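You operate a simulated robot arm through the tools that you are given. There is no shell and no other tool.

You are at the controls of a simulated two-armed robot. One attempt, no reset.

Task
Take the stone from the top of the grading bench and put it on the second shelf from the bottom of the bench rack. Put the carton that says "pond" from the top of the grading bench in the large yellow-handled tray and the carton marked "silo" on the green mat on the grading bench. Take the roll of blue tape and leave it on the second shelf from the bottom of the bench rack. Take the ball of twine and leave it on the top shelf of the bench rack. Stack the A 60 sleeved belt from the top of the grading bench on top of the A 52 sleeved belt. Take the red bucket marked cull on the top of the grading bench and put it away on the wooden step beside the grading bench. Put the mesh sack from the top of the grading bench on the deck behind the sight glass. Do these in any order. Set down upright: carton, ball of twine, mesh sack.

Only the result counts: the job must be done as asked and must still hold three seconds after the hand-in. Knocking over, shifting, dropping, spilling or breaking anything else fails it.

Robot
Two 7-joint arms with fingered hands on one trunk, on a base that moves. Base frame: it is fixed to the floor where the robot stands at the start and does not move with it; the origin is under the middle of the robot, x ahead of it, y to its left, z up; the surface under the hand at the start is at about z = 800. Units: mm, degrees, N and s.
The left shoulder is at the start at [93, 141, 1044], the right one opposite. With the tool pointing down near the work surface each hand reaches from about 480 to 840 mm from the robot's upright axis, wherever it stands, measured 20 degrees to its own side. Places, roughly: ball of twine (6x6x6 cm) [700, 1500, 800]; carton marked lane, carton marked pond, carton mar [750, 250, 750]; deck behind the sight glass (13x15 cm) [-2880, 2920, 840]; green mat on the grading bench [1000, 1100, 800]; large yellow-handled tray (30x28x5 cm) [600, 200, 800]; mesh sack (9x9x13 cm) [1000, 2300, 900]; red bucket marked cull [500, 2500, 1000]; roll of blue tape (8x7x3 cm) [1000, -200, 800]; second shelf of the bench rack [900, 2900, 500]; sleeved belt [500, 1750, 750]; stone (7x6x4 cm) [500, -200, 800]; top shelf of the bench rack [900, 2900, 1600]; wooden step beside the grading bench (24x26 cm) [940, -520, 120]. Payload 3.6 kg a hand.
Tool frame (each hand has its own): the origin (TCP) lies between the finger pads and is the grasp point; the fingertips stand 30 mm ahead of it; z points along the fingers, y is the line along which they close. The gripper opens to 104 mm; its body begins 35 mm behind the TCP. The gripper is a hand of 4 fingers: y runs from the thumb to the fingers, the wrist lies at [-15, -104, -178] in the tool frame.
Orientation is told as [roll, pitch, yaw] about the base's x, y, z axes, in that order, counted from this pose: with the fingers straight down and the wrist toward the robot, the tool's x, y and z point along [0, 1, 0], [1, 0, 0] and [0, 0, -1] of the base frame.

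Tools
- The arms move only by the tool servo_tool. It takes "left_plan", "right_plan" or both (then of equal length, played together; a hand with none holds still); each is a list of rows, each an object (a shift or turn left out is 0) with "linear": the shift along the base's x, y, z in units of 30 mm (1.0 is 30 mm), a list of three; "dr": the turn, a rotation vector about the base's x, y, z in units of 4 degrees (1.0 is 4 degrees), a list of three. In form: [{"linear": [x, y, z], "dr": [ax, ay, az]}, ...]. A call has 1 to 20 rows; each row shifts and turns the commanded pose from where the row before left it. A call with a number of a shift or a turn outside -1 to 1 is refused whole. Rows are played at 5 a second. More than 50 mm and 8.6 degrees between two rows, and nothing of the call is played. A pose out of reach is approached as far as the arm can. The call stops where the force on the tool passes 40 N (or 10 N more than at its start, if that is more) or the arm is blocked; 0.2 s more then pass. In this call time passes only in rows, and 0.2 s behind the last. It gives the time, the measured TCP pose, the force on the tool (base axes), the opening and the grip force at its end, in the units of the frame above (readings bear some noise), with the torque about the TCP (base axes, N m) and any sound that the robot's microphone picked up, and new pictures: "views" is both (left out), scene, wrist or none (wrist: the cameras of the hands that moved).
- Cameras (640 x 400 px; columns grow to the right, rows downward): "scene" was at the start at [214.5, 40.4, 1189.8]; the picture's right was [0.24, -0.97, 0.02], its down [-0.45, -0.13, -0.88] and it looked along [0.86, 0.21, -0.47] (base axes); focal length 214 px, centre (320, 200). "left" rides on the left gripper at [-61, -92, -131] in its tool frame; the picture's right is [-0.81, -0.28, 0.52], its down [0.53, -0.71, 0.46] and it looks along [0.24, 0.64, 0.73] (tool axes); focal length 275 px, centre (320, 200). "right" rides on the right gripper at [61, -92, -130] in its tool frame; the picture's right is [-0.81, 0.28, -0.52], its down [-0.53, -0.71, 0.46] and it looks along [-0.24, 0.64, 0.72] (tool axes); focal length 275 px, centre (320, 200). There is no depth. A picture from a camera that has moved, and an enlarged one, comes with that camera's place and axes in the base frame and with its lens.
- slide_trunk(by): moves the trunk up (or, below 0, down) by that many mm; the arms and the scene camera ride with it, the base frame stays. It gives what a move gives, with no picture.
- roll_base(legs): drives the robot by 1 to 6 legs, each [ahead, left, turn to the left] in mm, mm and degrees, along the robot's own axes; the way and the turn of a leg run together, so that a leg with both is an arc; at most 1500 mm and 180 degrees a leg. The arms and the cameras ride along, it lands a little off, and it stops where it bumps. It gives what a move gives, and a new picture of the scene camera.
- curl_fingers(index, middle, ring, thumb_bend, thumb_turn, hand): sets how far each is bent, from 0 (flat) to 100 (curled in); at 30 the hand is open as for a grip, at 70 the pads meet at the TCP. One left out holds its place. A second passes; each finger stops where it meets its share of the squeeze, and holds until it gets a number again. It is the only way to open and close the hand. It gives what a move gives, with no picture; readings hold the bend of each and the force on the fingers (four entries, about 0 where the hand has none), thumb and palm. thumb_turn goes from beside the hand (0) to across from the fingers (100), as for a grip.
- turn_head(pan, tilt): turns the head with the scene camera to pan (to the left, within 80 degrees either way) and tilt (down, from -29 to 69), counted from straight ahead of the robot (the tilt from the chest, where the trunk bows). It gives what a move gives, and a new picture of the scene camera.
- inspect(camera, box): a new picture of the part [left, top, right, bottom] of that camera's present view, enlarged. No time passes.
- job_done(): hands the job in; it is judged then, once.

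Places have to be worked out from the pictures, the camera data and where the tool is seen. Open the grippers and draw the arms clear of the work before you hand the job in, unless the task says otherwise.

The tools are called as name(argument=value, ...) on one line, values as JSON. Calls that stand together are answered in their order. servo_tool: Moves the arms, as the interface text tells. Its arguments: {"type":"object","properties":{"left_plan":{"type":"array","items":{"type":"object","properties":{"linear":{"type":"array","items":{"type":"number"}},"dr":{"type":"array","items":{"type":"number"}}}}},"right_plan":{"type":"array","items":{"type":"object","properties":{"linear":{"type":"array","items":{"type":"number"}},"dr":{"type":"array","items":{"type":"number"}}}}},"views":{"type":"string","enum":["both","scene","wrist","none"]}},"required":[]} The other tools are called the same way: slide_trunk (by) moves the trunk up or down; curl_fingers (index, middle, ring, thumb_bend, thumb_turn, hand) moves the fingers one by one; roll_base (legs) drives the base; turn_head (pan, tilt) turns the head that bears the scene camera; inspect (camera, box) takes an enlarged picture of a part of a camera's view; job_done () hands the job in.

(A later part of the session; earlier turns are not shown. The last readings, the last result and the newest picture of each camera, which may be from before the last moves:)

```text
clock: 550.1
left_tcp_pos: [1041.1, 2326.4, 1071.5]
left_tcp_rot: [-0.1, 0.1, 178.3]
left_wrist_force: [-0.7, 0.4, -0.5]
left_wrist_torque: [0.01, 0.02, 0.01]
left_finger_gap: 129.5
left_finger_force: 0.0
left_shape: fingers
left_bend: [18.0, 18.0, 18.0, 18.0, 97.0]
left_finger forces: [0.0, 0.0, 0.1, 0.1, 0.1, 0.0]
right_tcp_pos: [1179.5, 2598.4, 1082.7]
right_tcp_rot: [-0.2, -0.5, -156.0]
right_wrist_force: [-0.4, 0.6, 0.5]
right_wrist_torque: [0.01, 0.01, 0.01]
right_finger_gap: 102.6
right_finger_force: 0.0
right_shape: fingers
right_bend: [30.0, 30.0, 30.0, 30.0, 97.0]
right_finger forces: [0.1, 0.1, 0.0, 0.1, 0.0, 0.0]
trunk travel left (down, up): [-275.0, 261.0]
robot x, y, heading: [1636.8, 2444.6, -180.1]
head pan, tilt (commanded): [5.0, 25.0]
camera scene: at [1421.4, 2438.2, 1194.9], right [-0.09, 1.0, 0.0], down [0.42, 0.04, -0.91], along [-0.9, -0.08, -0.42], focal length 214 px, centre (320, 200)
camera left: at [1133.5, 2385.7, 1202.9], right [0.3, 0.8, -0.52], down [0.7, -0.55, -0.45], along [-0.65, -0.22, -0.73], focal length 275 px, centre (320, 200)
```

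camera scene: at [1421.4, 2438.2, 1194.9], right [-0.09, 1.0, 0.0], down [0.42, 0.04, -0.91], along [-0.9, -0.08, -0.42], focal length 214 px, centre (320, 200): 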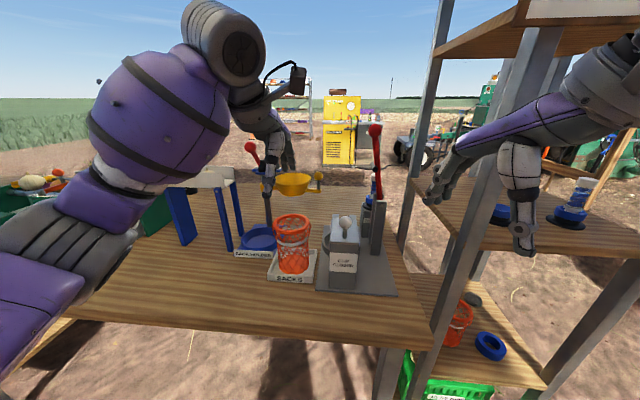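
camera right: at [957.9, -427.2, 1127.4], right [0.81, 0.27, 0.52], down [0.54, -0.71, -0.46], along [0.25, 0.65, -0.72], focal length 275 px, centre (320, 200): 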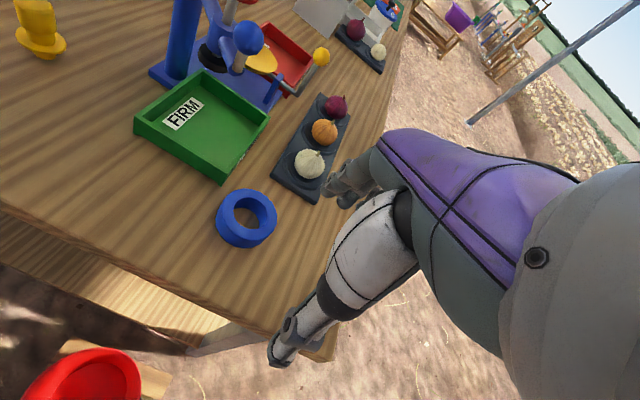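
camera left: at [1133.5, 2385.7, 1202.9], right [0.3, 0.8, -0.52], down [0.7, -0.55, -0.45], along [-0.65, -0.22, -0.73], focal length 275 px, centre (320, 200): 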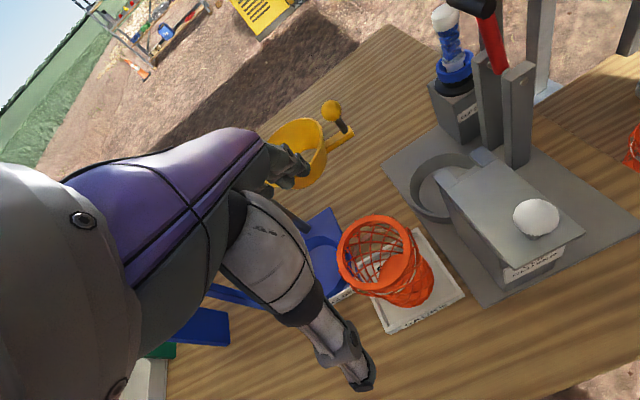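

The hand opens to ~130 mm at this setting. The sack's rim centre is about [1006,2338,943]. I move over it at z≈1015 and check with the wrist camera.

servo_tool(left_plan=[{"linear": [-0.4, 0.13, -0.5]}, {"linear": [-0.4, 0.13, -0.6]}, {"linear": [-0.4, 0.13, -0.7]}], views="both")

inspect(camera="left", box=[200, 150, 520, 390])

inspect(camera="scene", box=[220, 130, 380, 300])

```text
clock: 550.9
left_tcp_pos: [1004.4, 2339.6, 1017.3]
left_tcp_rot: [-0.1, 0.1, 178.2]
left_wrist_force: [0.2, 1.0, 0.4]
left_wrist_torque: [0.01, -0.02, -0.01]
left_finger_gap: 129.6
left_finger_force: 0.1
left_shape: fingers
left_bend: [18.0, 18.0, 18.0, 18.0, 97.0]
left_finger forces: [0.1, 0.0, 0.0, 0.0, 0.1, 0.1]
right_tcp_pos: [1178.0, 2598.7, 1083.5]
right_tcp_rot: [-0.2, -0.5, -155.8]
right_wrist_force: [-0.1, -0.5, -0.4]
right_wrist_torque: [0.03, -0.01, 0.03]
right_finger_gap: 102.8
right_finger_force: 0.0
right_shape: fingers
right_bend: [30.0, 30.0, 30.0, 30.0, 97.0]
right_finger forces: [0.0, 0.0, 0.1, 0.0, 0.0, 0.0]
trunk travel left (down, up): [-275.0, 261.0]
robot x, y, heading: [1634.9, 2449.1, -180.0]
head pan, tilt (commanded): [5.0, 25.0]
camera scene: at [1421.3, 2437.9, 1194.8], right [-0.09, 1.0, 0.0], down [0.42, 0.04, -0.91], along [-0.9, -0.08, -0.42], focal length 214 px, centre (320, 200)
camera left: at [1097.6, 2398.0, 1147.6], right [0.3, 0.8, -0.51], down [0.7, -0.55, -0.45], along [-0.65, -0.22, -0.73], focal length 275 px, centre (320, 200)
```

scene: 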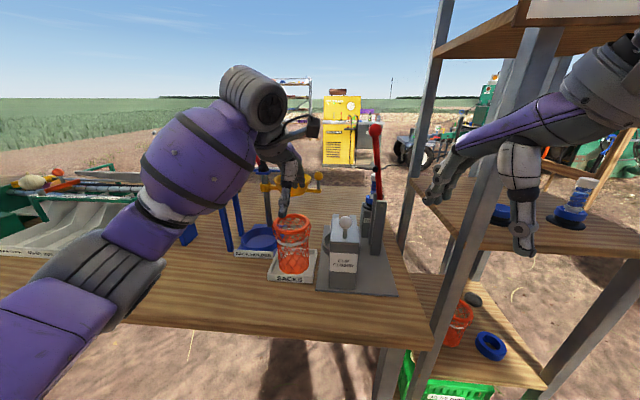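
left: 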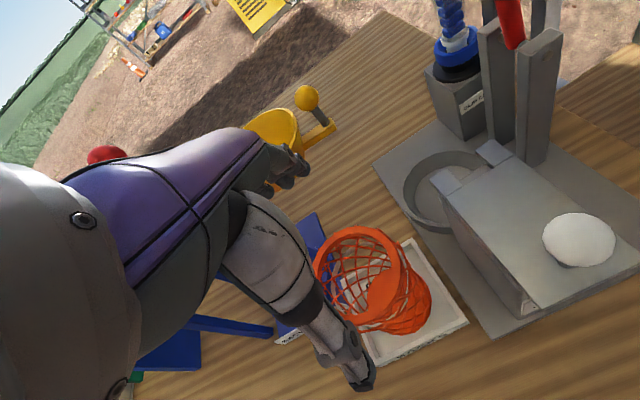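

```text
1.67 times, centred on (360, 270) of left
camera zoom: at [1097.6, 2398.0, 1147.6], right [0.3, 0.8, -0.51], down [0.7, -0.55, -0.45], along [-0.65, -0.22, -0.73], focal length 459 px, centre (253, 83)
```

zoom: 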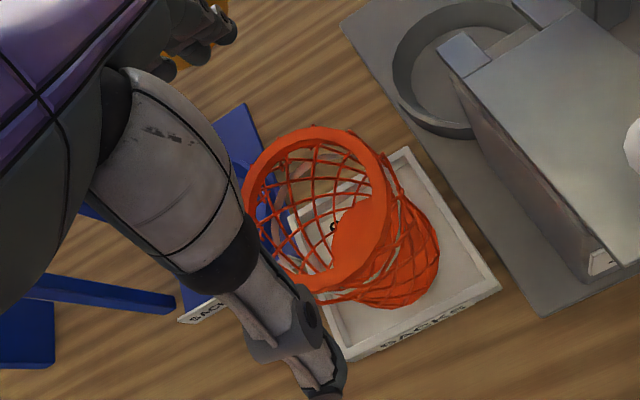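

```text
2.35 times, centred on (300, 215) of scene
camera zoom: at [1421.3, 2437.9, 1194.8], right [-0.09, 1.0, 0.0], down [0.42, 0.04, -0.91], along [-0.9, -0.08, -0.42], focal length 505 px, centre (367, 165)
```

zoom: 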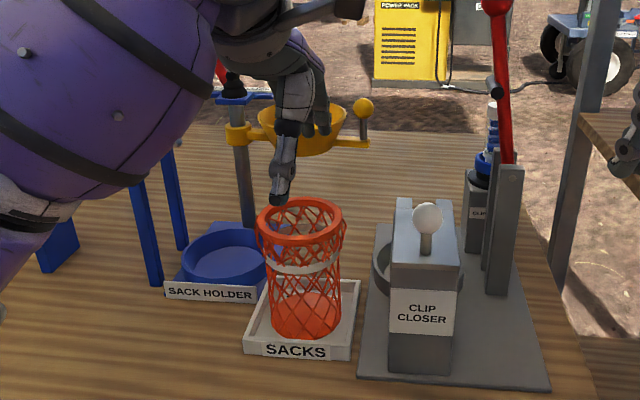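

Combined views give the sack centre [1000,2335], rim z≈933. I correct by 4 mm and descend half-way, then check clearance.

servo_tool(left_plan=[{"linear": [-0.13, -0.13, -0.7]}, {"linear": [0, 0, -0.8]}, {"linear": [0, 0, -0.7]}], views="none")

inspect(camera="left", box=[200, 150, 520, 390])

inspect(camera="scene", box=[220, 130, 380, 300])

```text
clock: 551.7
left_tcp_pos: [1001.1, 2333.8, 950.8]
left_tcp_rot: [-0.1, 0.1, 178.2]
left_wrist_force: [-0.3, -0.3, 0.4]
left_wrist_torque: [0.04, 0.01, -0.01]
left_finger_gap: 129.4
left_finger_force: 0.1
left_shape: fingers
left_bend: [18.0, 18.0, 18.0, 18.0, 97.0]
left_finger forces: [0.0, 0.0, 0.0, 0.0, 0.0, 0.0]
right_tcp_pos: [1178.3, 2598.0, 1083.1]
right_tcp_rot: [-0.3, -0.5, -156.0]
right_wrist_force: [-0.2, -0.4, -0.2]
right_wrist_torque: [-0.02, 0.03, 0.01]
right_finger_gap: 103.1
right_finger_force: 0.0
right_shape: fingers
right_bend: [30.0, 30.0, 30.0, 30.0, 97.0]
right_finger forces: [0.1, 0.0, 0.0, 0.0, 0.0, 0.1]
trunk travel left (down, up): [-275.0, 261.0]
robot x, y, heading: [1635.5, 2448.0, -179.9]
head pan, tilt (commanded): [5.0, 25.0]
```

```text
1.67 times, centred on (360, 270) of left
camera zoom: at [1095.2, 2393.5, 1081.3], right [0.3, 0.8, -0.51], down [0.7, -0.55, -0.45], along [-0.65, -0.22, -0.73], focal length 459 px, centre (253, 83)
```

zoom: 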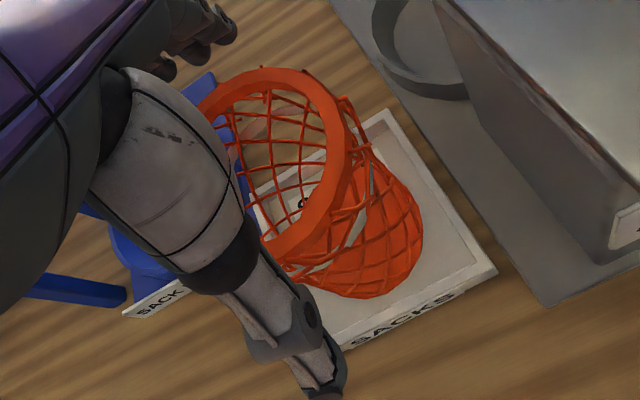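

```text
2.35 times, centred on (300, 215) of scene
camera zoom: at [1421.5, 2437.7, 1194.9], right [-0.09, 1.0, 0.0], down [0.42, 0.04, -0.91], along [-0.9, -0.08, -0.42], focal length 505 px, centre (367, 165)
```

zoom: 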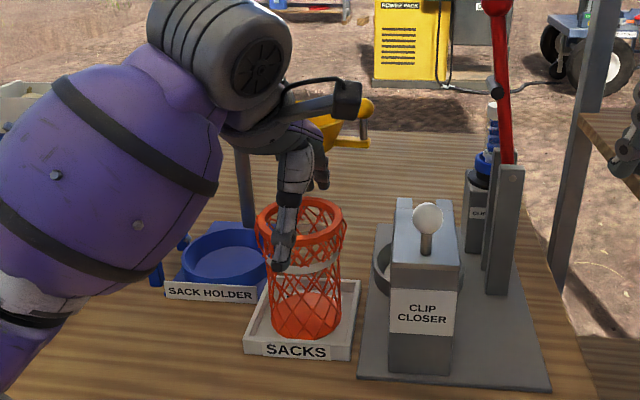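

Thumb is outside the near rim and fingers beyond the far rim. I descend the remaining 43 mm and close gently.

servo_tool(left_plan=[{"linear": [0, 0, -0.6]}, {"linear": [0, 0, -0.5]}, {"linear": [0, 0, -0.3]}], views="both")

curl_fingers(hand="left", index=60, middle=60, ring=60, thumb_bend=60)

inspect(camera="scene", box=[220, 130, 380, 300])

```text
clock: 552.5
left_tcp_pos: [1001.9, 2335.0, 910.1]
left_tcp_rot: [-0.2, 0.1, 178.1]
left_wrist_force: [0.0, 1.1, 0.7]
left_wrist_torque: [0.02, 0.0, -0.01]
left_finger_gap: 130.1
left_finger_force: 0.3
left_shape: fingers
left_bend: [18.0, 18.0, 18.0, 18.0, 97.0]
left_finger forces: [0.6, 0.1, 0.1, 0.0, 0.3, 0.0]
right_tcp_pos: [1179.3, 2598.3, 1084.4]
right_tcp_rot: [-0.3, -0.5, -155.9]
right_wrist_force: [0.5, -1.3, -0.7]
right_wrist_torque: [0.0, -0.02, 0.02]
right_finger_gap: 102.9
right_finger_force: 0.1
right_shape: fingers
right_bend: [30.0, 30.0, 30.0, 30.0, 97.0]
right_finger forces: [0.0, 0.0, 0.0, 0.0, 0.0, 0.0]
trunk travel left (down, up): [-275.0, 261.0]
robot x, y, heading: [1634.5, 2446.8, -179.7]
head pan, tilt (commanded): [5.0, 25.0]
camera scene: at [1421.7, 2437.8, 1195.0], right [-0.09, 1.0, 0.0], down [0.42, 0.04, -0.91], along [-0.9, -0.08, -0.42], focal length 214 px, centre (320, 200)
camera left: at [1094.8, 2393.7, 1040.4], right [0.3, 0.8, -0.51], down [0.7, -0.55, -0.46], along [-0.65, -0.22, -0.73], focal length 275 px, centre (320, 200)
```

scene: 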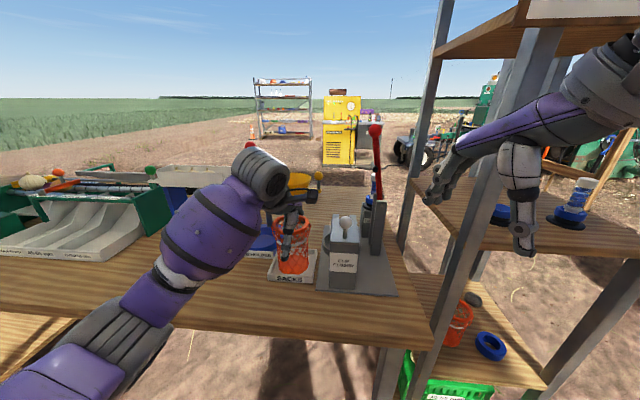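
left: 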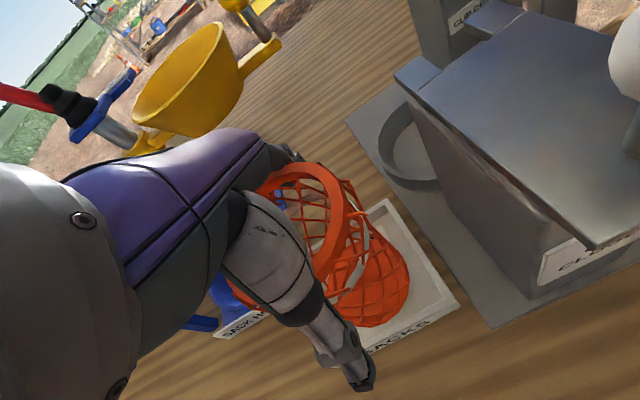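

```text
clock: 553.5
left_tcp_pos: [1002.1, 2334.6, 911.1]
left_tcp_rot: [-0.2, 0.0, 178.2]
left_wrist_force: [-1.7, -1.5, 12.7]
left_wrist_torque: [-0.05, 0.72, -0.01]
left_finger_gap: 92.0
left_finger_force: 31.6
left_shape: fingers
left_bend: [24.0, 44.0, 47.0, 55.0, 95.0]
left_finger forces: [16.8, 7.3, 6.7, 0.0, 33.5, 0.0]
right_tcp_pos: [1179.8, 2599.8, 1084.1]
right_tcp_rot: [-0.2, -0.6, -155.9]
right_wrist_force: [0.6, 0.1, 0.1]
right_wrist_torque: [-0.02, 0.01, -0.01]
right_finger_gap: 102.7
right_finger_force: 0.0
right_shape: fingers
right_bend: [30.0, 30.0, 30.0, 30.0, 97.0]
right_finger forces: [0.0, 0.0, 0.0, 0.0, 0.1, 0.0]
trunk travel left (down, up): [-275.0, 261.0]
robot x, y, heading: [1640.0, 2448.4, -179.9]
head pan, tilt (commanded): [5.0, 25.0]
```

```text
2.35 times, centred on (300, 215) of scene
camera zoom: at [1422.6, 2437.9, 1195.2], right [-0.09, 1.0, 0.0], down [0.42, 0.04, -0.91], along [-0.9, -0.08, -0.42], focal length 505 px, centre (367, 165)
```

zoom: 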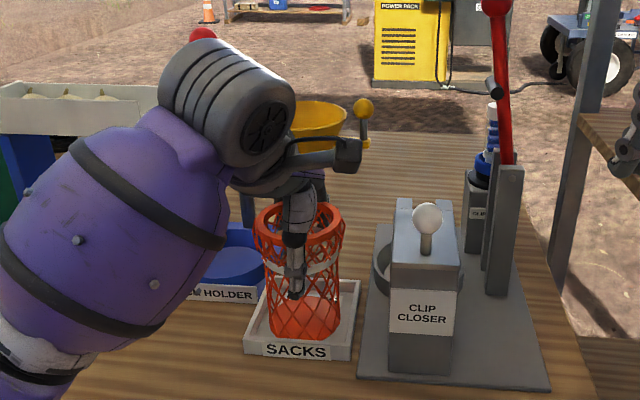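

Gripped firmly at 92 mm. I lift slowly out of the tray and check.

servo_tool(left_plan=[{"linear": [0, 0, 0.3]}, {"linear": [0, 0, 0.5]}, {"linear": [0, 0, 0.6]}], views="both")

inspect(camera="scene", box=[220, 110, 380, 300])

```text
clock: 554.3
left_tcp_pos: [1000.8, 2333.2, 950.3]
left_tcp_rot: [-0.1, 0.3, 178.1]
left_wrist_force: [-1.4, 0.3, -0.5]
left_wrist_torque: [0.03, -0.01, 0.0]
left_finger_gap: 88.7
left_finger_force: 26.9
left_shape: fingers
left_bend: [24.0, 45.0, 49.0, 55.0, 95.0]
left_finger forces: [12.0, 6.4, 7.4, 0.0, 27.4, 0.1]
right_tcp_pos: [1180.5, 2598.5, 1083.6]
right_tcp_rot: [-0.2, -0.5, -155.9]
right_wrist_force: [0.3, -0.7, -0.5]
right_wrist_torque: [0.0, 0.02, -0.01]
right_finger_gap: 102.8
right_finger_force: 0.0
right_shape: fingers
right_bend: [30.0, 30.0, 30.0, 30.0, 97.0]
right_finger forces: [0.0, 0.1, 0.0, 0.1, 0.1, 0.0]
trunk travel left (down, up): [-275.0, 261.0]
robot x, y, heading: [1637.5, 2447.5, -179.7]
head pan, tilt (commanded): [5.0, 25.0]
camera scene: at [1421.7, 2437.8, 1194.9], right [-0.09, 1.0, 0.0], down [0.42, 0.04, -0.91], along [-0.9, -0.08, -0.42], focal length 214 px, centre (320, 200)
camera left: at [1094.6, 2392.6, 1081.2], right [0.3, 0.8, -0.51], down [0.7, -0.56, -0.45], along [-0.65, -0.22, -0.73], focal length 275 px, centre (320, 200)
```

scene: 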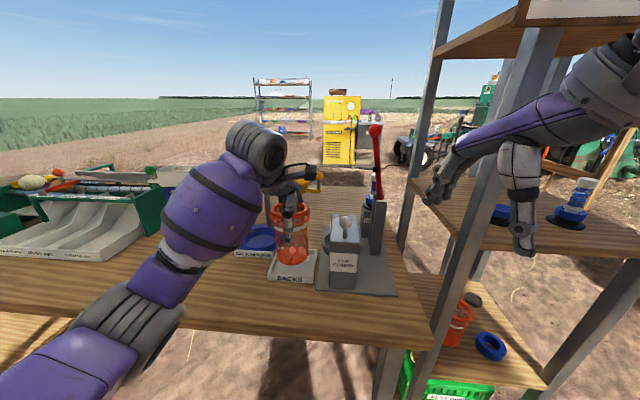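
left: 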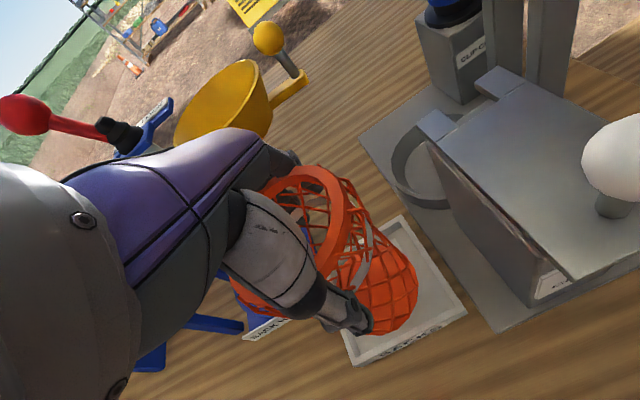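

```text
2.11 times, centred on (300, 205) of scene
camera zoom: at [1421.7, 2437.8, 1194.9], right [-0.09, 1.0, 0.0], down [0.42, 0.04, -0.91], along [-0.9, -0.08, -0.42], focal length 452 px, centre (362, 190)
```

zoom: 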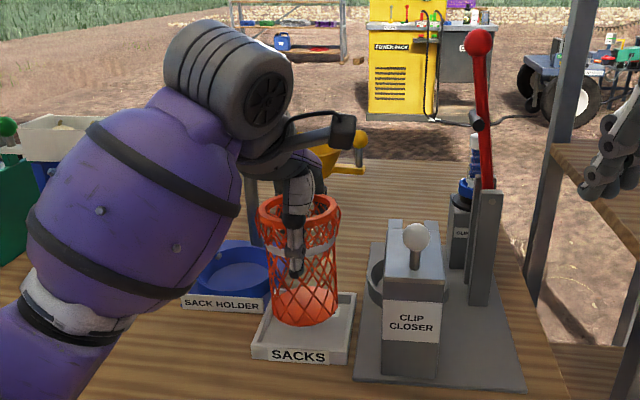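

The sack comes up upright. I raise it to about z≈1075, back off from the bench and drive round by the rack's left side toward the deck.

servo_tool(left_plan=[{"linear": [0.1, 0, 0.8]}, {"linear": [0.2, 0, 0.8]}, {"linear": [0.3, 0, 0.8]}, {"linear": [0.5, -0.2, 0.8]}, {"linear": [0.6, -0.2, 0.7]}, {"linear": [0.6, -0.2, 0.3]}, {"linear": [0.6, -0.2, 0]}], views="none")

roll_base(legs=[[-150, 0, 0], [0, -680, 0], [0, -680, 0]])

turn_head(pan=0, tilt=15)

```text
clock: 555.9
left_tcp_pos: [1086.9, 2310.1, 1075.4]
left_tcp_rot: [-0.1, 0.1, 178.3]
left_wrist_force: [0.1, -1.3, -0.7]
left_wrist_torque: [-0.01, 0.03, 0.0]
left_finger_gap: 88.7
left_finger_force: 25.6
left_shape: fingers
left_bend: [24.0, 45.0, 49.0, 55.0, 95.0]
left_finger forces: [12.0, 6.4, 7.4, 0.1, 26.7, 0.0]
right_tcp_pos: [1179.8, 2597.8, 1083.6]
right_tcp_rot: [-0.2, -0.5, -155.9]
right_wrist_force: [0.4, -1.2, 0.3]
right_wrist_torque: [0.0, 0.02, 0.01]
right_finger_gap: 102.9
right_finger_force: 0.0
right_shape: fingers
right_bend: [30.0, 30.0, 30.0, 30.0, 97.0]
right_finger forces: [0.1, 0.0, 0.1, 0.1, 0.0, 0.0]
trunk travel left (down, up): [-275.0, 261.0]
robot x, y, heading: [1636.6, 2447.2, -179.6]
head pan, tilt (commanded): [5.0, 25.0]
```

```text
clock: 569.3
left_tcp_pos: [1237.9, 3683.5, 1076.0]
left_tcp_rot: [-0.1, 0.2, 177.6]
left_wrist_force: [0.3, -0.9, -0.4]
left_wrist_torque: [-0.03, 0.02, 0.02]
left_finger_gap: 88.4
left_finger_force: 26.1
left_shape: fingers
left_bend: [24.0, 45.0, 49.0, 55.0, 95.0]
left_finger forces: [11.9, 6.5, 7.4, 0.0, 26.6, 0.0]
right_tcp_pos: [1333.9, 3971.6, 1083.5]
right_tcp_rot: [-0.2, -0.6, -156.6]
right_wrist_force: [0.3, -0.1, 0.1]
right_wrist_torque: [0.0, 0.01, -0.01]
right_finger_gap: 102.6
right_finger_force: 0.1
right_shape: fingers
right_bend: [30.0, 30.0, 30.0, 30.0, 97.0]
right_finger forces: [0.0, 0.0, 0.0, 0.0, 0.1, 0.1]
trunk travel left (down, up): [-275.0, 261.0]
robot x, y, heading: [1789.6, 3818.4, 179.7]
head pan, tilt (commanded): [5.0, 25.0]
camera scene: at [1573.7, 3807.2, 1194.9], right [-0.08, 1.0, 0.0], down [0.42, 0.03, -0.91], along [-0.9, -0.07, -0.42], focal length 214 px, centre (320, 200)
```

scene: 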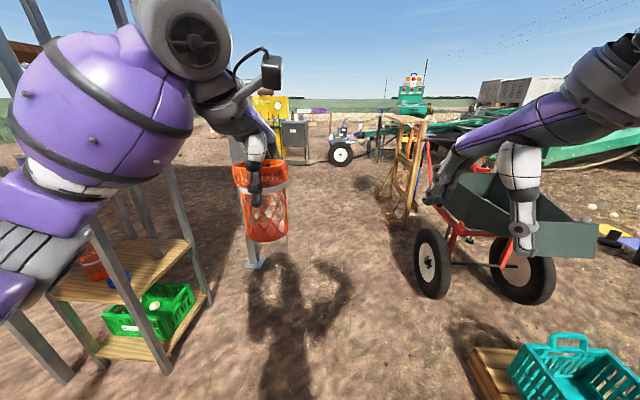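

```text
clock: 570.0
left_tcp_pos: [1237.1, 3682.5, 1075.2]
left_tcp_rot: [0.0, 0.2, 177.5]
left_wrist_force: [0.3, -0.7, -0.4]
left_wrist_torque: [0.0, 0.01, 0.03]
left_finger_gap: 88.5
left_finger_force: 26.2
left_shape: fingers
left_bend: [24.0, 45.0, 49.0, 55.0, 95.0]
left_finger forces: [11.8, 6.4, 7.5, 0.0, 26.6, 0.0]
right_tcp_pos: [1333.1, 3970.3, 1084.2]
right_tcp_rot: [-0.2, -0.5, -156.5]
right_wrist_force: [0.2, 0.6, 0.0]
right_wrist_torque: [0.02, -0.01, 0.0]
right_finger_gap: 103.2
right_finger_force: 0.0
right_shape: fingers
right_bend: [30.0, 30.0, 30.0, 30.0, 97.0]
right_finger forces: [0.1, 0.0, 0.0, 0.0, 0.1, 0.0]
trunk travel left (down, up): [-275.0, 261.0]
robot x, y, heading: [1788.9, 3816.1, 179.1]
head pan, tilt (commanded): [0.0, 15.0]
camera scene: at [1572.1, 3815.1, 1211.1], right [0.01, 1.0, 0.0], down [0.26, 0.0, -0.97], along [-0.97, 0.01, -0.26], focal length 214 px, centre (320, 200)
```

scene: 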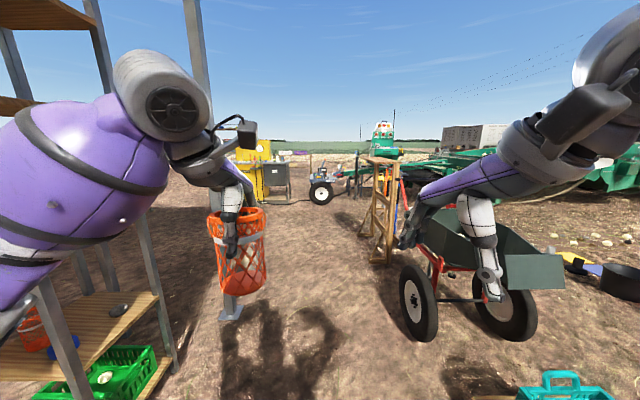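

The yellow power pack with a grey cabinet (near [-2960,2880]) is visible ahead — that must hold the sight glass and deck. I drive ahead between the pole and the wheelbarrow.

roll_base(legs=[[1100, 0, 0.5], [1100, 0, 0]])

turn_head(pan=10, tilt=10)

inspect(camera="scene", box=[220, 100, 420, 240])

```text
clock: 581.0
left_tcp_pos: [-972.2, 3678.4, 1075.3]
left_tcp_rot: [-0.2, 0.2, 178.1]
left_wrist_force: [0.1, -0.3, -0.5]
left_wrist_torque: [0.02, 0.02, 0.02]
left_finger_gap: 88.5
left_finger_force: 26.1
left_shape: fingers
left_bend: [24.0, 45.0, 49.0, 55.0, 95.0]
left_finger forces: [11.9, 6.3, 7.5, 0.1, 26.5, 0.0]
right_tcp_pos: [-878.1, 3966.4, 1083.9]
right_tcp_rot: [-0.1, -0.5, -155.8]
right_wrist_force: [0.3, 0.2, 1.0]
right_wrist_torque: [-0.01, 0.04, 0.02]
right_finger_gap: 102.9
right_finger_force: 0.1
right_shape: fingers
right_bend: [30.0, 30.0, 30.0, 30.0, 97.0]
right_finger forces: [0.0, 0.0, 0.0, 0.0, 0.1, 0.0]
trunk travel left (down, up): [-275.0, 261.0]
robot x, y, heading: [-419.8, 3817.1, -179.8]
head pan, tilt (commanded): [0.0, 15.0]
camera scene: at [-638.9, 3813.7, 1211.1], right [0.0, 1.0, 0.0], down [0.26, 0.0, -0.97], along [-0.97, 0.0, -0.26], focal length 214 px, centre (320, 200)
```

scene: 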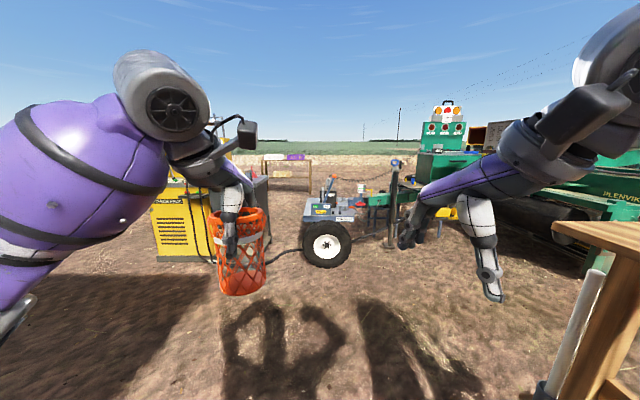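

```text
clock: 581.7
left_tcp_pos: [-971.0, 3677.7, 1076.5]
left_tcp_rot: [-0.1, 0.2, 178.2]
left_wrist_force: [0.4, -1.0, -0.6]
left_wrist_torque: [0.01, -0.01, 0.02]
left_finger_gap: 88.8
left_finger_force: 26.5
left_shape: fingers
left_bend: [24.0, 45.0, 49.0, 55.0, 95.0]
left_finger forces: [12.0, 6.2, 7.3, 0.1, 26.5, 0.0]
right_tcp_pos: [-879.0, 3966.0, 1084.6]
right_tcp_rot: [-0.3, -0.5, -155.9]
right_wrist_force: [1.1, -0.7, 0.0]
right_wrist_torque: [0.03, 0.0, -0.01]
right_finger_gap: 102.5
right_finger_force: 0.0
right_shape: fingers
right_bend: [30.0, 30.0, 30.0, 30.0, 97.0]
right_finger forces: [0.0, 0.0, 0.0, 0.1, 0.1, 0.0]
trunk travel left (down, up): [-275.0, 261.0]
robot x, y, heading: [-417.4, 3813.5, -179.9]
head pan, tilt (commanded): [10.0, 10.0]
camera scene: at [-636.7, 3797.6, 1219.3], right [-0.18, 0.98, 0.0], down [0.17, 0.03, -0.98], along [-0.97, -0.17, -0.17], focal length 214 px, centre (320, 200)
```

scene: 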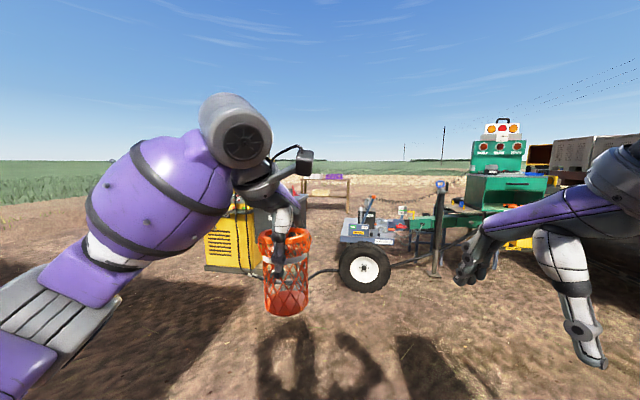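

```text
2.86 times, centred on (320, 170) of scene
camera zoom: at [-636.7, 3797.6, 1219.3], right [-0.18, 0.98, 0.0], down [0.17, 0.03, -0.98], along [-0.97, -0.17, -0.17], focal length 613 px, centre (320, 286)
```

zoom: 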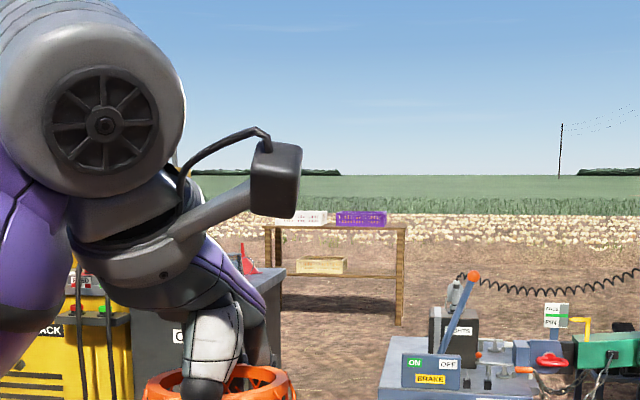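

I drive diagonally toward the power pack so it comes into clear view.

roll_base(legs=[[600, 400, 0], [500, 330, 0]])

turn_head(pan=-5, tilt=15)

inspect(camera="scene", box=[220, 100, 460, 260])

```text
clock: 588.8
left_tcp_pos: [-2065.7, 2937.5, 1076.1]
left_tcp_rot: [-0.1, 0.2, 178.5]
left_wrist_force: [-0.7, 1.0, -0.8]
left_wrist_torque: [0.0, 0.0, 0.02]
left_finger_gap: 88.3
left_finger_force: 25.8
left_shape: fingers
left_bend: [24.0, 45.0, 49.0, 55.0, 95.0]
left_finger forces: [11.8, 6.4, 7.4, 0.0, 26.6, 0.0]
right_tcp_pos: [-1975.0, 3225.1, 1084.6]
right_tcp_rot: [-0.2, -0.5, -155.6]
right_wrist_force: [0.0, -0.2, 0.4]
right_wrist_torque: [-0.01, -0.01, 0.0]
right_finger_gap: 102.7
right_finger_force: 0.1
right_shape: fingers
right_bend: [30.0, 30.0, 30.0, 30.0, 97.0]
right_finger forces: [0.0, 0.0, 0.0, 0.0, 0.0, 0.0]
trunk travel left (down, up): [-275.0, 261.0]
robot x, y, heading: [-1514.2, 3079.5, -179.7]
head pan, tilt (commanded): [10.0, 10.0]
camera scene: at [-1730.9, 3058.5, 1219.2], right [-0.18, 0.98, 0.0], down [0.17, 0.03, -0.98], along [-0.97, -0.18, -0.17], focal length 214 px, centre (320, 200)
```

scene: 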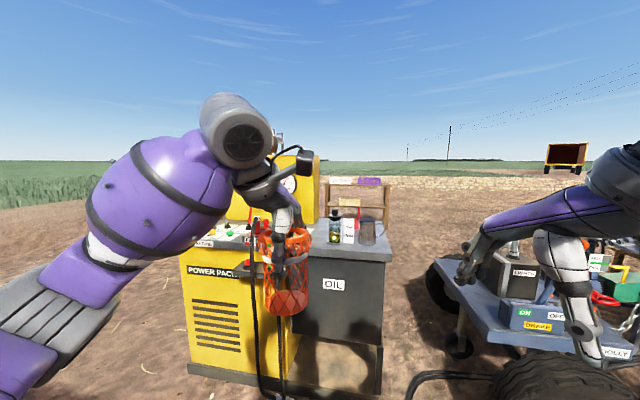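

```text
clock: 589.6
left_tcp_pos: [-2065.9, 2937.9, 1076.5]
left_tcp_rot: [-0.1, 0.2, 178.4]
left_wrist_force: [-0.9, 0.0, -0.8]
left_wrist_torque: [-0.01, -0.04, 0.04]
left_finger_gap: 88.6
left_finger_force: 26.6
left_shape: fingers
left_bend: [24.0, 45.0, 49.0, 55.0, 95.0]
left_finger forces: [11.9, 6.3, 7.3, 0.0, 26.5, 0.0]
right_tcp_pos: [-1973.6, 3226.1, 1083.3]
right_tcp_rot: [-0.2, -0.6, -155.6]
right_wrist_force: [0.0, -0.7, 0.1]
right_wrist_torque: [0.02, 0.0, 0.0]
right_finger_gap: 102.7
right_finger_force: 0.1
right_shape: fingers
right_bend: [30.0, 30.0, 30.0, 30.0, 97.0]
right_finger forces: [0.0, 0.0, 0.0, 0.0, 0.0, 0.1]
trunk travel left (down, up): [-275.0, 261.0]
robot x, y, heading: [-1514.8, 3078.0, -179.5]
head pan, tilt (commanded): [-5.0, 15.0]
camera scene: at [-1732.3, 3082.9, 1211.2], right [0.08, 1.0, 0.0], down [0.26, -0.02, -0.97], along [-0.96, 0.08, -0.26], focal length 214 px, centre (320, 200)
```

scene: 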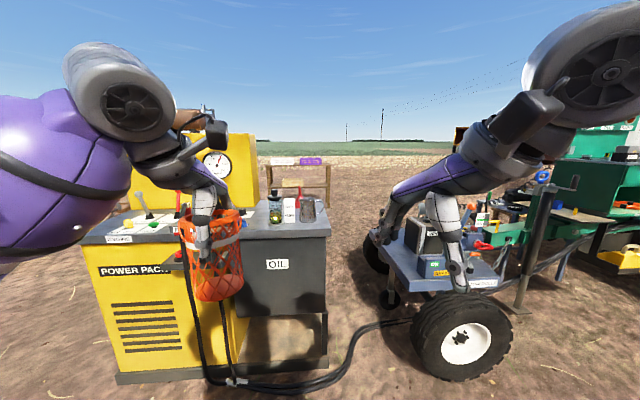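

```text
2.50 times, centred on (340, 180) of scene
camera zoom: at [-1732.3, 3082.9, 1211.2], right [0.08, 1.0, 0.0], down [0.26, -0.02, -0.97], along [-0.96, 0.08, -0.26], focal length 536 px, centre (270, 250)
```

zoom: 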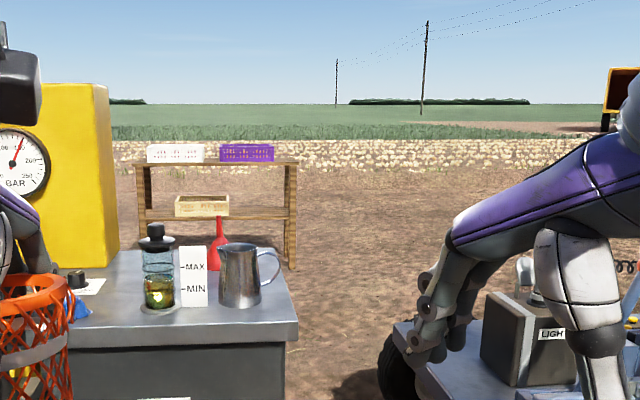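

Now it is clear: on the oil tank stand the sight glass (≈[-2696,2954], top z≈1000) and a jug; the deck lies behind the sight glass at about [-2880,2920]. I raise the sack above the sight glass height and move closer.

servo_tool(left_plan=[{"linear": [0.2, 0, 0.9]}, {"linear": [0.2, 0, 0.9]}, {"linear": [0.2, 0, 0.9]}, {"linear": [0.2, 0, 0.6]}], right_plan=[{"linear": [0.3, 0.6, 0]}, {"linear": [0.3, 0.6, 0]}, {"linear": [0.3, 0.6, 0]}, {"linear": [0.3, 0.6, 0]}], views="none")

roll_base(legs=[[550, 0, 0]])

turn_head(pan=-5, tilt=25)

inspect(camera="scene", box=[180, 120, 420, 320])

```text
clock: 590.6
left_tcp_pos: [-2039.4, 2938.5, 1174.7]
left_tcp_rot: [-0.2, 0.3, 178.3]
left_wrist_force: [0.5, 0.0, -0.3]
left_wrist_torque: [0.02, 0.01, -0.02]
left_finger_gap: 88.6
left_finger_force: 25.2
left_shape: fingers
left_bend: [24.0, 45.0, 49.0, 55.0, 95.0]
left_finger forces: [11.8, 6.3, 7.3, 0.1, 26.2, 0.0]
right_tcp_pos: [-1937.4, 3299.3, 1085.4]
right_tcp_rot: [-0.1, -0.5, -155.6]
right_wrist_force: [-0.2, 0.6, 0.1]
right_wrist_torque: [-0.02, 0.0, 0.03]
right_finger_gap: 103.0
right_finger_force: 0.0
right_shape: fingers
right_bend: [30.0, 30.0, 30.0, 30.0, 97.0]
right_finger forces: [0.0, 0.1, 0.1, 0.0, 0.0, 0.0]
trunk travel left (down, up): [-275.0, 261.0]
robot x, y, heading: [-1512.6, 3078.4, -179.4]
head pan, tilt (commanded): [-5.0, 15.0]
```

```text
clock: 593.7
left_tcp_pos: [-2585.5, 2932.7, 1173.1]
left_tcp_rot: [-0.1, 0.2, 178.6]
left_wrist_force: [-1.2, -0.2, -1.1]
left_wrist_torque: [0.0, -0.03, 0.01]
left_finger_gap: 88.4
left_finger_force: 25.3
left_shape: fingers
left_bend: [24.0, 45.0, 49.0, 55.0, 95.0]
left_finger forces: [11.7, 6.3, 7.3, 0.0, 26.2, 0.0]
right_tcp_pos: [-2482.4, 3292.6, 1083.7]
right_tcp_rot: [-0.2, -0.6, -155.6]
right_wrist_force: [-0.3, 0.1, -0.1]
right_wrist_torque: [-0.04, -0.03, 0.01]
right_finger_gap: 102.9
right_finger_force: 0.1
right_shape: fingers
right_bend: [30.0, 30.0, 30.0, 30.0, 97.0]
right_finger forces: [0.0, 0.0, 0.0, 0.0, 0.0, 0.0]
trunk travel left (down, up): [-275.0, 261.0]
robot x, y, heading: [-2058.7, 3071.6, -179.4]
head pan, tilt (commanded): [-5.0, 15.0]
camera scene: at [-2277.5, 3077.5, 1211.1], right [0.08, 1.0, 0.0], down [0.26, -0.02, -0.97], along [-0.96, 0.07, -0.26], focal length 214 px, centre (320, 200)
```

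scene: 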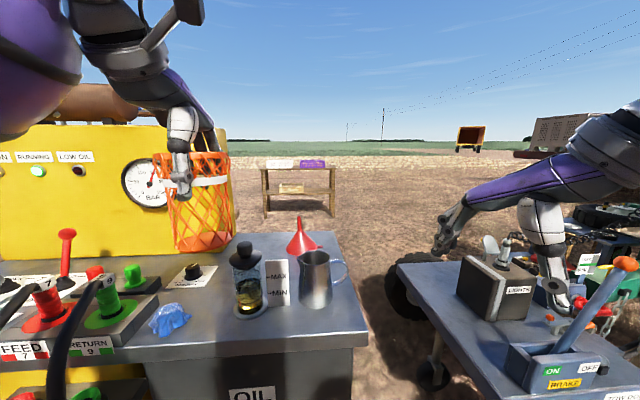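

```text
clock: 594.5
left_tcp_pos: [-2585.2, 2931.8, 1173.3]
left_tcp_rot: [-0.1, 0.2, 178.5]
left_wrist_force: [-0.3, -0.6, -1.3]
left_wrist_torque: [-0.01, -0.01, 0.01]
left_finger_gap: 88.6
left_finger_force: 26.6
left_shape: fingers
left_bend: [24.0, 45.0, 49.0, 55.0, 95.0]
left_finger forces: [11.7, 6.3, 7.4, 0.0, 26.2, 0.1]
right_tcp_pos: [-2482.6, 3293.0, 1084.5]
right_tcp_rot: [-0.3, -0.5, -155.5]
right_wrist_force: [0.1, -0.1, 0.9]
right_wrist_torque: [0.0, 0.01, 0.0]
right_finger_gap: 103.0
right_finger_force: 0.0
right_shape: fingers
right_bend: [30.0, 30.0, 30.0, 30.0, 97.0]
right_finger forces: [0.0, 0.0, 0.0, 0.1, 0.0, 0.0]
trunk travel left (down, up): [-275.0, 261.0]
robot x, y, heading: [-2058.7, 3069.2, -179.4]
head pan, tilt (commanded): [-5.0, 25.0]
camera scene: at [-2275.7, 3077.4, 1195.0], right [0.08, 1.0, 0.0], down [0.42, -0.03, -0.91], along [-0.9, 0.07, -0.42], focal length 214 px, centre (320, 200)
```

scene: 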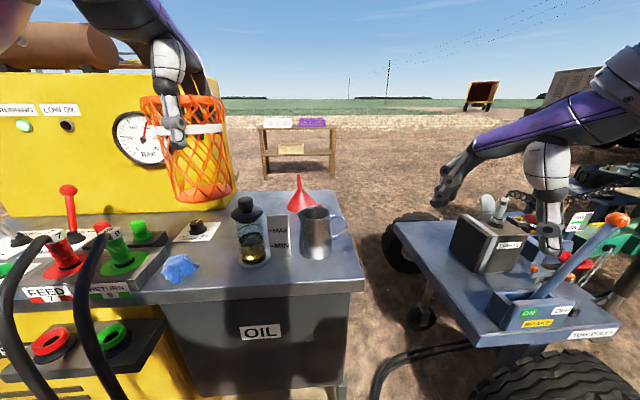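

```text
2.00 times, centred on (300, 220) of scene
camera zoom: at [-2275.7, 3077.4, 1195.0], right [0.08, 1.0, 0.0], down [0.42, -0.03, -0.91], along [-0.9, 0.07, -0.42], focal length 429 px, centre (360, 160)
```

zoom: 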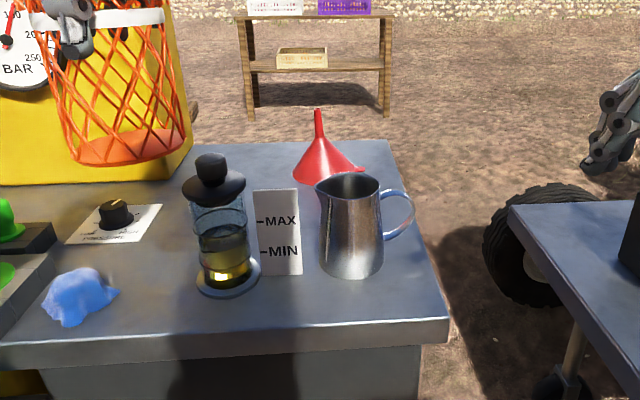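

The free deck patch is behind the sight glass around [-2880,2920]. I raise the right hand clear of the cart, then roll 240 mm closer, keeping feet short of the hose.

servo_tool(right_plan=[{"linear": [0, -0.3, 0.8]}, {"linear": [0, -0.3, 0.8]}, {"linear": [0, -0.3, 0.8]}], views="none")

roll_base(legs=[[120, 0, 0], [120, 0, 0]])

turn_head(pan=5, tilt=30)

inspect(camera="left", box=[0, 0, 640, 400])

```text
clock: 595.2
left_tcp_pos: [-2584.2, 2930.0, 1173.4]
left_tcp_rot: [-0.2, 0.2, 178.5]
left_wrist_force: [0.6, 0.8, -0.1]
left_wrist_torque: [-0.01, 0.02, -0.03]
left_finger_gap: 88.7
left_finger_force: 25.9
left_shape: fingers
left_bend: [24.0, 45.0, 49.0, 55.0, 95.0]
left_finger forces: [11.8, 6.4, 7.2, 0.1, 26.1, 0.0]
right_tcp_pos: [-2483.7, 3264.7, 1154.5]
right_tcp_rot: [-0.3, -0.5, -155.5]
right_wrist_force: [0.6, -0.1, 0.7]
right_wrist_torque: [-0.05, 0.01, 0.02]
right_finger_gap: 102.5
right_finger_force: 0.0
right_shape: fingers
right_bend: [30.0, 30.0, 30.0, 30.0, 97.0]
right_finger forces: [0.0, 0.0, 0.1, 0.0, 0.0, 0.1]
trunk travel left (down, up): [-275.0, 261.0]
robot x, y, heading: [-2058.1, 3073.6, -179.5]
head pan, tilt (commanded): [-5.0, 25.0]
```

```text
clock: 597.3
left_tcp_pos: [-2824.9, 2931.1, 1173.9]
left_tcp_rot: [-0.1, 0.2, 178.5]
left_wrist_force: [0.0, -0.9, 0.5]
left_wrist_torque: [-0.01, -0.04, 0.03]
left_finger_gap: 88.4
left_finger_force: 26.0
left_shape: fingers
left_bend: [24.0, 45.0, 49.0, 55.0, 95.0]
left_finger forces: [11.9, 6.3, 7.4, 0.0, 26.2, 0.1]
right_tcp_pos: [-2722.2, 3265.8, 1154.5]
right_tcp_rot: [-0.2, -0.5, -155.6]
right_wrist_force: [-0.9, -1.1, -0.1]
right_wrist_torque: [0.02, -0.01, 0.02]
right_finger_gap: 103.0
right_finger_force: 0.0
right_shape: fingers
right_bend: [30.0, 30.0, 30.0, 30.0, 97.0]
right_finger forces: [0.0, 0.0, 0.0, 0.1, 0.1, 0.0]
trunk travel left (down, up): [-275.0, 261.0]
robot x, y, heading: [-2300.3, 3073.3, -179.7]
head pan, tilt (commanded): [-5.0, 25.0]
camera scene: at [-2515.7, 3076.1, 1194.8], right [0.08, 1.0, 0.0], down [0.42, -0.03, -0.91], along [-0.9, 0.07, -0.42], focal length 214 px, centre (320, 200)
```

scene: 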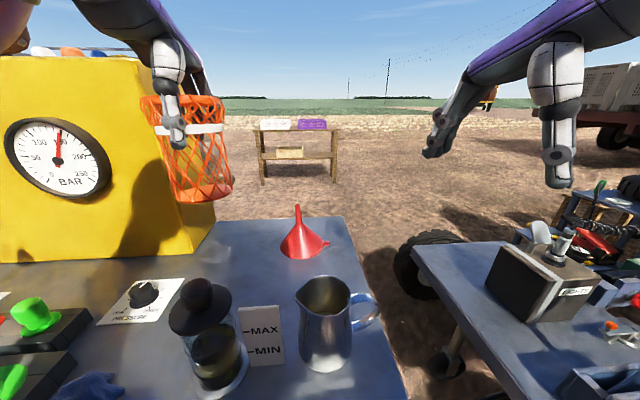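

```text
clock: 598.0
left_tcp_pos: [-2824.9, 2931.2, 1173.5]
left_tcp_rot: [-0.1, 0.2, 178.3]
left_wrist_force: [-0.6, 0.1, -0.3]
left_wrist_torque: [0.03, -0.01, 0.05]
left_finger_gap: 88.4
left_finger_force: 25.5
left_shape: fingers
left_bend: [24.0, 45.0, 49.0, 55.0, 95.0]
left_finger forces: [11.8, 6.3, 7.4, 0.0, 26.2, 0.0]
right_tcp_pos: [-2721.6, 3264.8, 1155.3]
right_tcp_rot: [-0.2, -0.5, -155.8]
right_wrist_force: [-0.8, 0.6, -0.4]
right_wrist_torque: [-0.01, 0.0, 0.01]
right_finger_gap: 102.8
right_finger_force: 0.1
right_shape: fingers
right_bend: [30.0, 30.0, 30.0, 30.0, 97.0]
right_finger forces: [0.0, 0.0, 0.0, 0.0, 0.1, 0.0]
trunk travel left (down, up): [-275.0, 261.0]
robot x, y, heading: [-2298.3, 3068.9, -179.6]
head pan, tilt (commanded): [5.0, 30.0]
camera scene: at [-2512.9, 3060.3, 1187.0], right [-0.09, 1.0, 0.0], down [0.5, 0.05, -0.87], along [-0.86, -0.08, -0.5], focal length 214 px, centre (320, 200)
```

scene: 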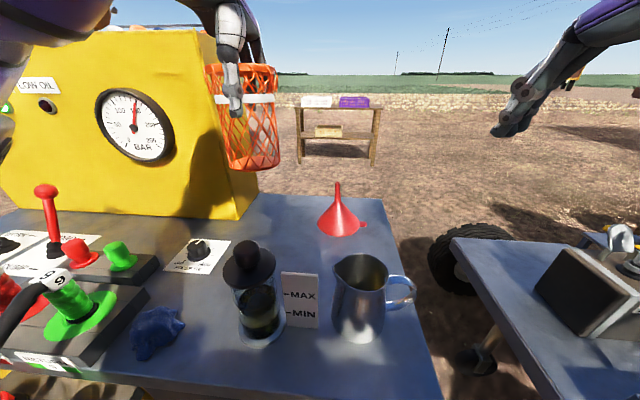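

```text
1.00 times, centred on (320, 200) of left (not enlarged: the box is as wide or as high as the picture)
camera zoom: at [-2730.9, 2990.4, 1304.8], right [0.3, 0.8, -0.51], down [0.7, -0.55, -0.45], along [-0.65, -0.22, -0.73], focal length 275 px, centre (320, 200)
```

zoom: 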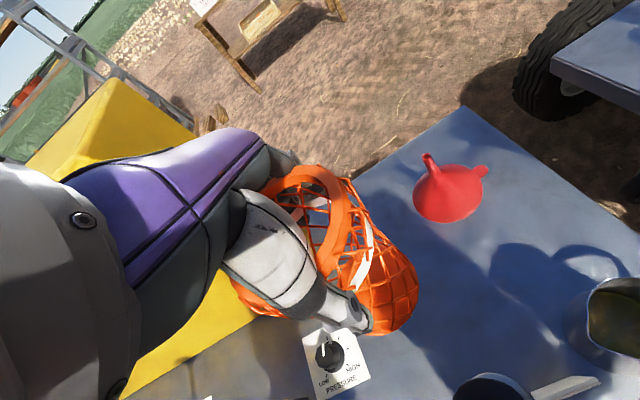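

Before lowering I check the left forearm and elbow against the power pack's levers.

turn_head(pan=45, tilt=30)

```text
clock: 599.1
left_tcp_pos: [-2824.2, 2929.7, 1173.3]
left_tcp_rot: [-0.2, 0.2, 178.4]
left_wrist_force: [0.2, 0.6, -0.2]
left_wrist_torque: [-0.01, -0.01, 0.0]
left_finger_gap: 88.5
left_finger_force: 26.0
left_shape: fingers
left_bend: [24.0, 45.0, 49.0, 55.0, 95.0]
left_finger forces: [11.8, 6.3, 7.4, 0.1, 26.2, 0.0]
right_tcp_pos: [-2721.7, 3264.3, 1156.1]
right_tcp_rot: [-0.3, -0.5, -155.7]
right_wrist_force: [0.8, 0.5, -0.1]
right_wrist_torque: [-0.03, 0.03, 0.01]
right_finger_gap: 102.6
right_finger_force: 0.1
right_shape: fingers
right_bend: [30.0, 30.0, 30.0, 30.0, 97.0]
right_finger forces: [0.1, 0.1, 0.0, 0.0, 0.0, 0.0]
trunk travel left (down, up): [-275.0, 261.0]
robot x, y, heading: [-2300.1, 3070.7, -179.5]
head pan, tilt (commanded): [45.0, 30.0]
camera scene: at [-2486.6, 3004.4, 1186.9], right [-0.71, 0.7, 0.0], down [0.35, 0.36, -0.87], along [-0.61, -0.62, -0.5], focal length 214 px, centre (320, 200)
```

scene: 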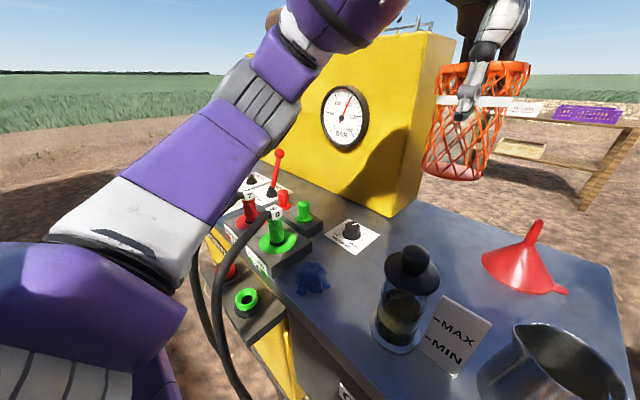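

The elbow would come down close over the hose couplings (tops ≈950–960 near [-2660,2650]). I raise the trunk 200 mm so the elbow stays higher, and check.

slide_trunk(by=200)

servo_tool(left_plan=[{"linear": [-0.3, -0.05, -0.8]}, {"linear": [-0.4, -0.05, -0.9]}, {"linear": [-0.4, -0.05, -0.9]}, {"linear": [-0.4, -0.05, -0.9]}, {"linear": [-0.3, -0.05, -0.9]}, {"linear": [0, 0, -0.9]}], views="scene")

```text
clock: 601.3
left_tcp_pos: [-2825.3, 2931.4, 1372.8]
left_tcp_rot: [-0.1, 0.3, 178.5]
left_wrist_force: [-0.2, 0.5, -0.4]
left_wrist_torque: [-0.02, -0.02, -0.03]
left_finger_gap: 88.6
left_finger_force: 25.9
left_shape: fingers
left_bend: [24.0, 45.0, 49.0, 55.0, 95.0]
left_finger forces: [11.9, 6.3, 7.3, 0.1, 26.2, 0.0]
right_tcp_pos: [-2720.7, 3264.1, 1353.9]
right_tcp_rot: [-0.2, -0.5, -155.7]
right_wrist_force: [0.1, -0.2, 0.2]
right_wrist_torque: [-0.02, 0.01, 0.02]
right_finger_gap: 103.0
right_finger_force: 0.0
right_shape: fingers
right_bend: [30.0, 30.0, 30.0, 30.0, 97.0]
right_finger forces: [0.0, 0.1, 0.0, 0.0, 0.0, 0.0]
trunk travel left (down, up): [-475.0, 61.0]
robot x, y, heading: [-2300.4, 3070.4, -179.6]
head pan, tilt (commanded): [45.0, 30.0]
```

```text
clock: 602.7
left_tcp_pos: [-2878.7, 2922.5, 1216.3]
left_tcp_rot: [-0.1, 0.2, 178.3]
left_wrist_force: [-0.7, 0.0, -0.7]
left_wrist_torque: [0.02, -0.02, -0.01]
left_finger_gap: 88.6
left_finger_force: 25.7
left_shape: fingers
left_bend: [24.0, 45.0, 49.0, 55.0, 95.0]
left_finger forces: [11.8, 6.4, 7.5, 0.1, 25.9, 0.0]
right_tcp_pos: [-2721.4, 3265.1, 1355.7]
right_tcp_rot: [-0.3, -0.5, -155.7]
right_wrist_force: [0.4, 0.1, 0.1]
right_wrist_torque: [0.0, 0.0, 0.0]
right_finger_gap: 102.9
right_finger_force: 0.1
right_shape: fingers
right_bend: [30.0, 30.0, 30.0, 30.0, 97.0]
right_finger forces: [0.0, 0.0, 0.0, 0.1, 0.0, 0.0]
trunk travel left (down, up): [-475.0, 61.0]
robot x, y, heading: [-2300.2, 3070.9, -179.6]
head pan, tilt (commanded): [45.0, 30.0]
camera scene: at [-2424.0, 3004.6, 1395.8], right [-0.71, 0.7, 0.0], down [0.35, 0.36, -0.87], along [-0.61, -0.62, -0.5], focal length 214 px, centre (320, 200)
```

scene: 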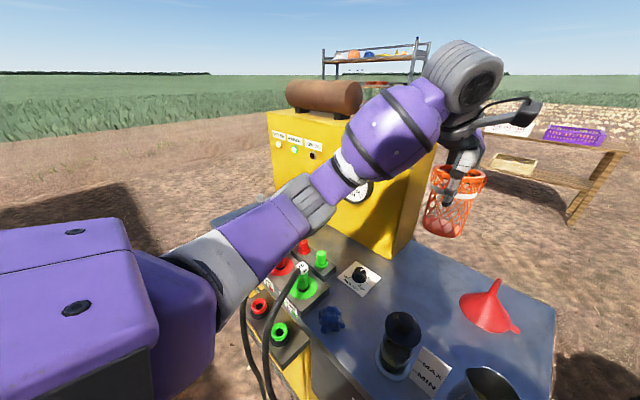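

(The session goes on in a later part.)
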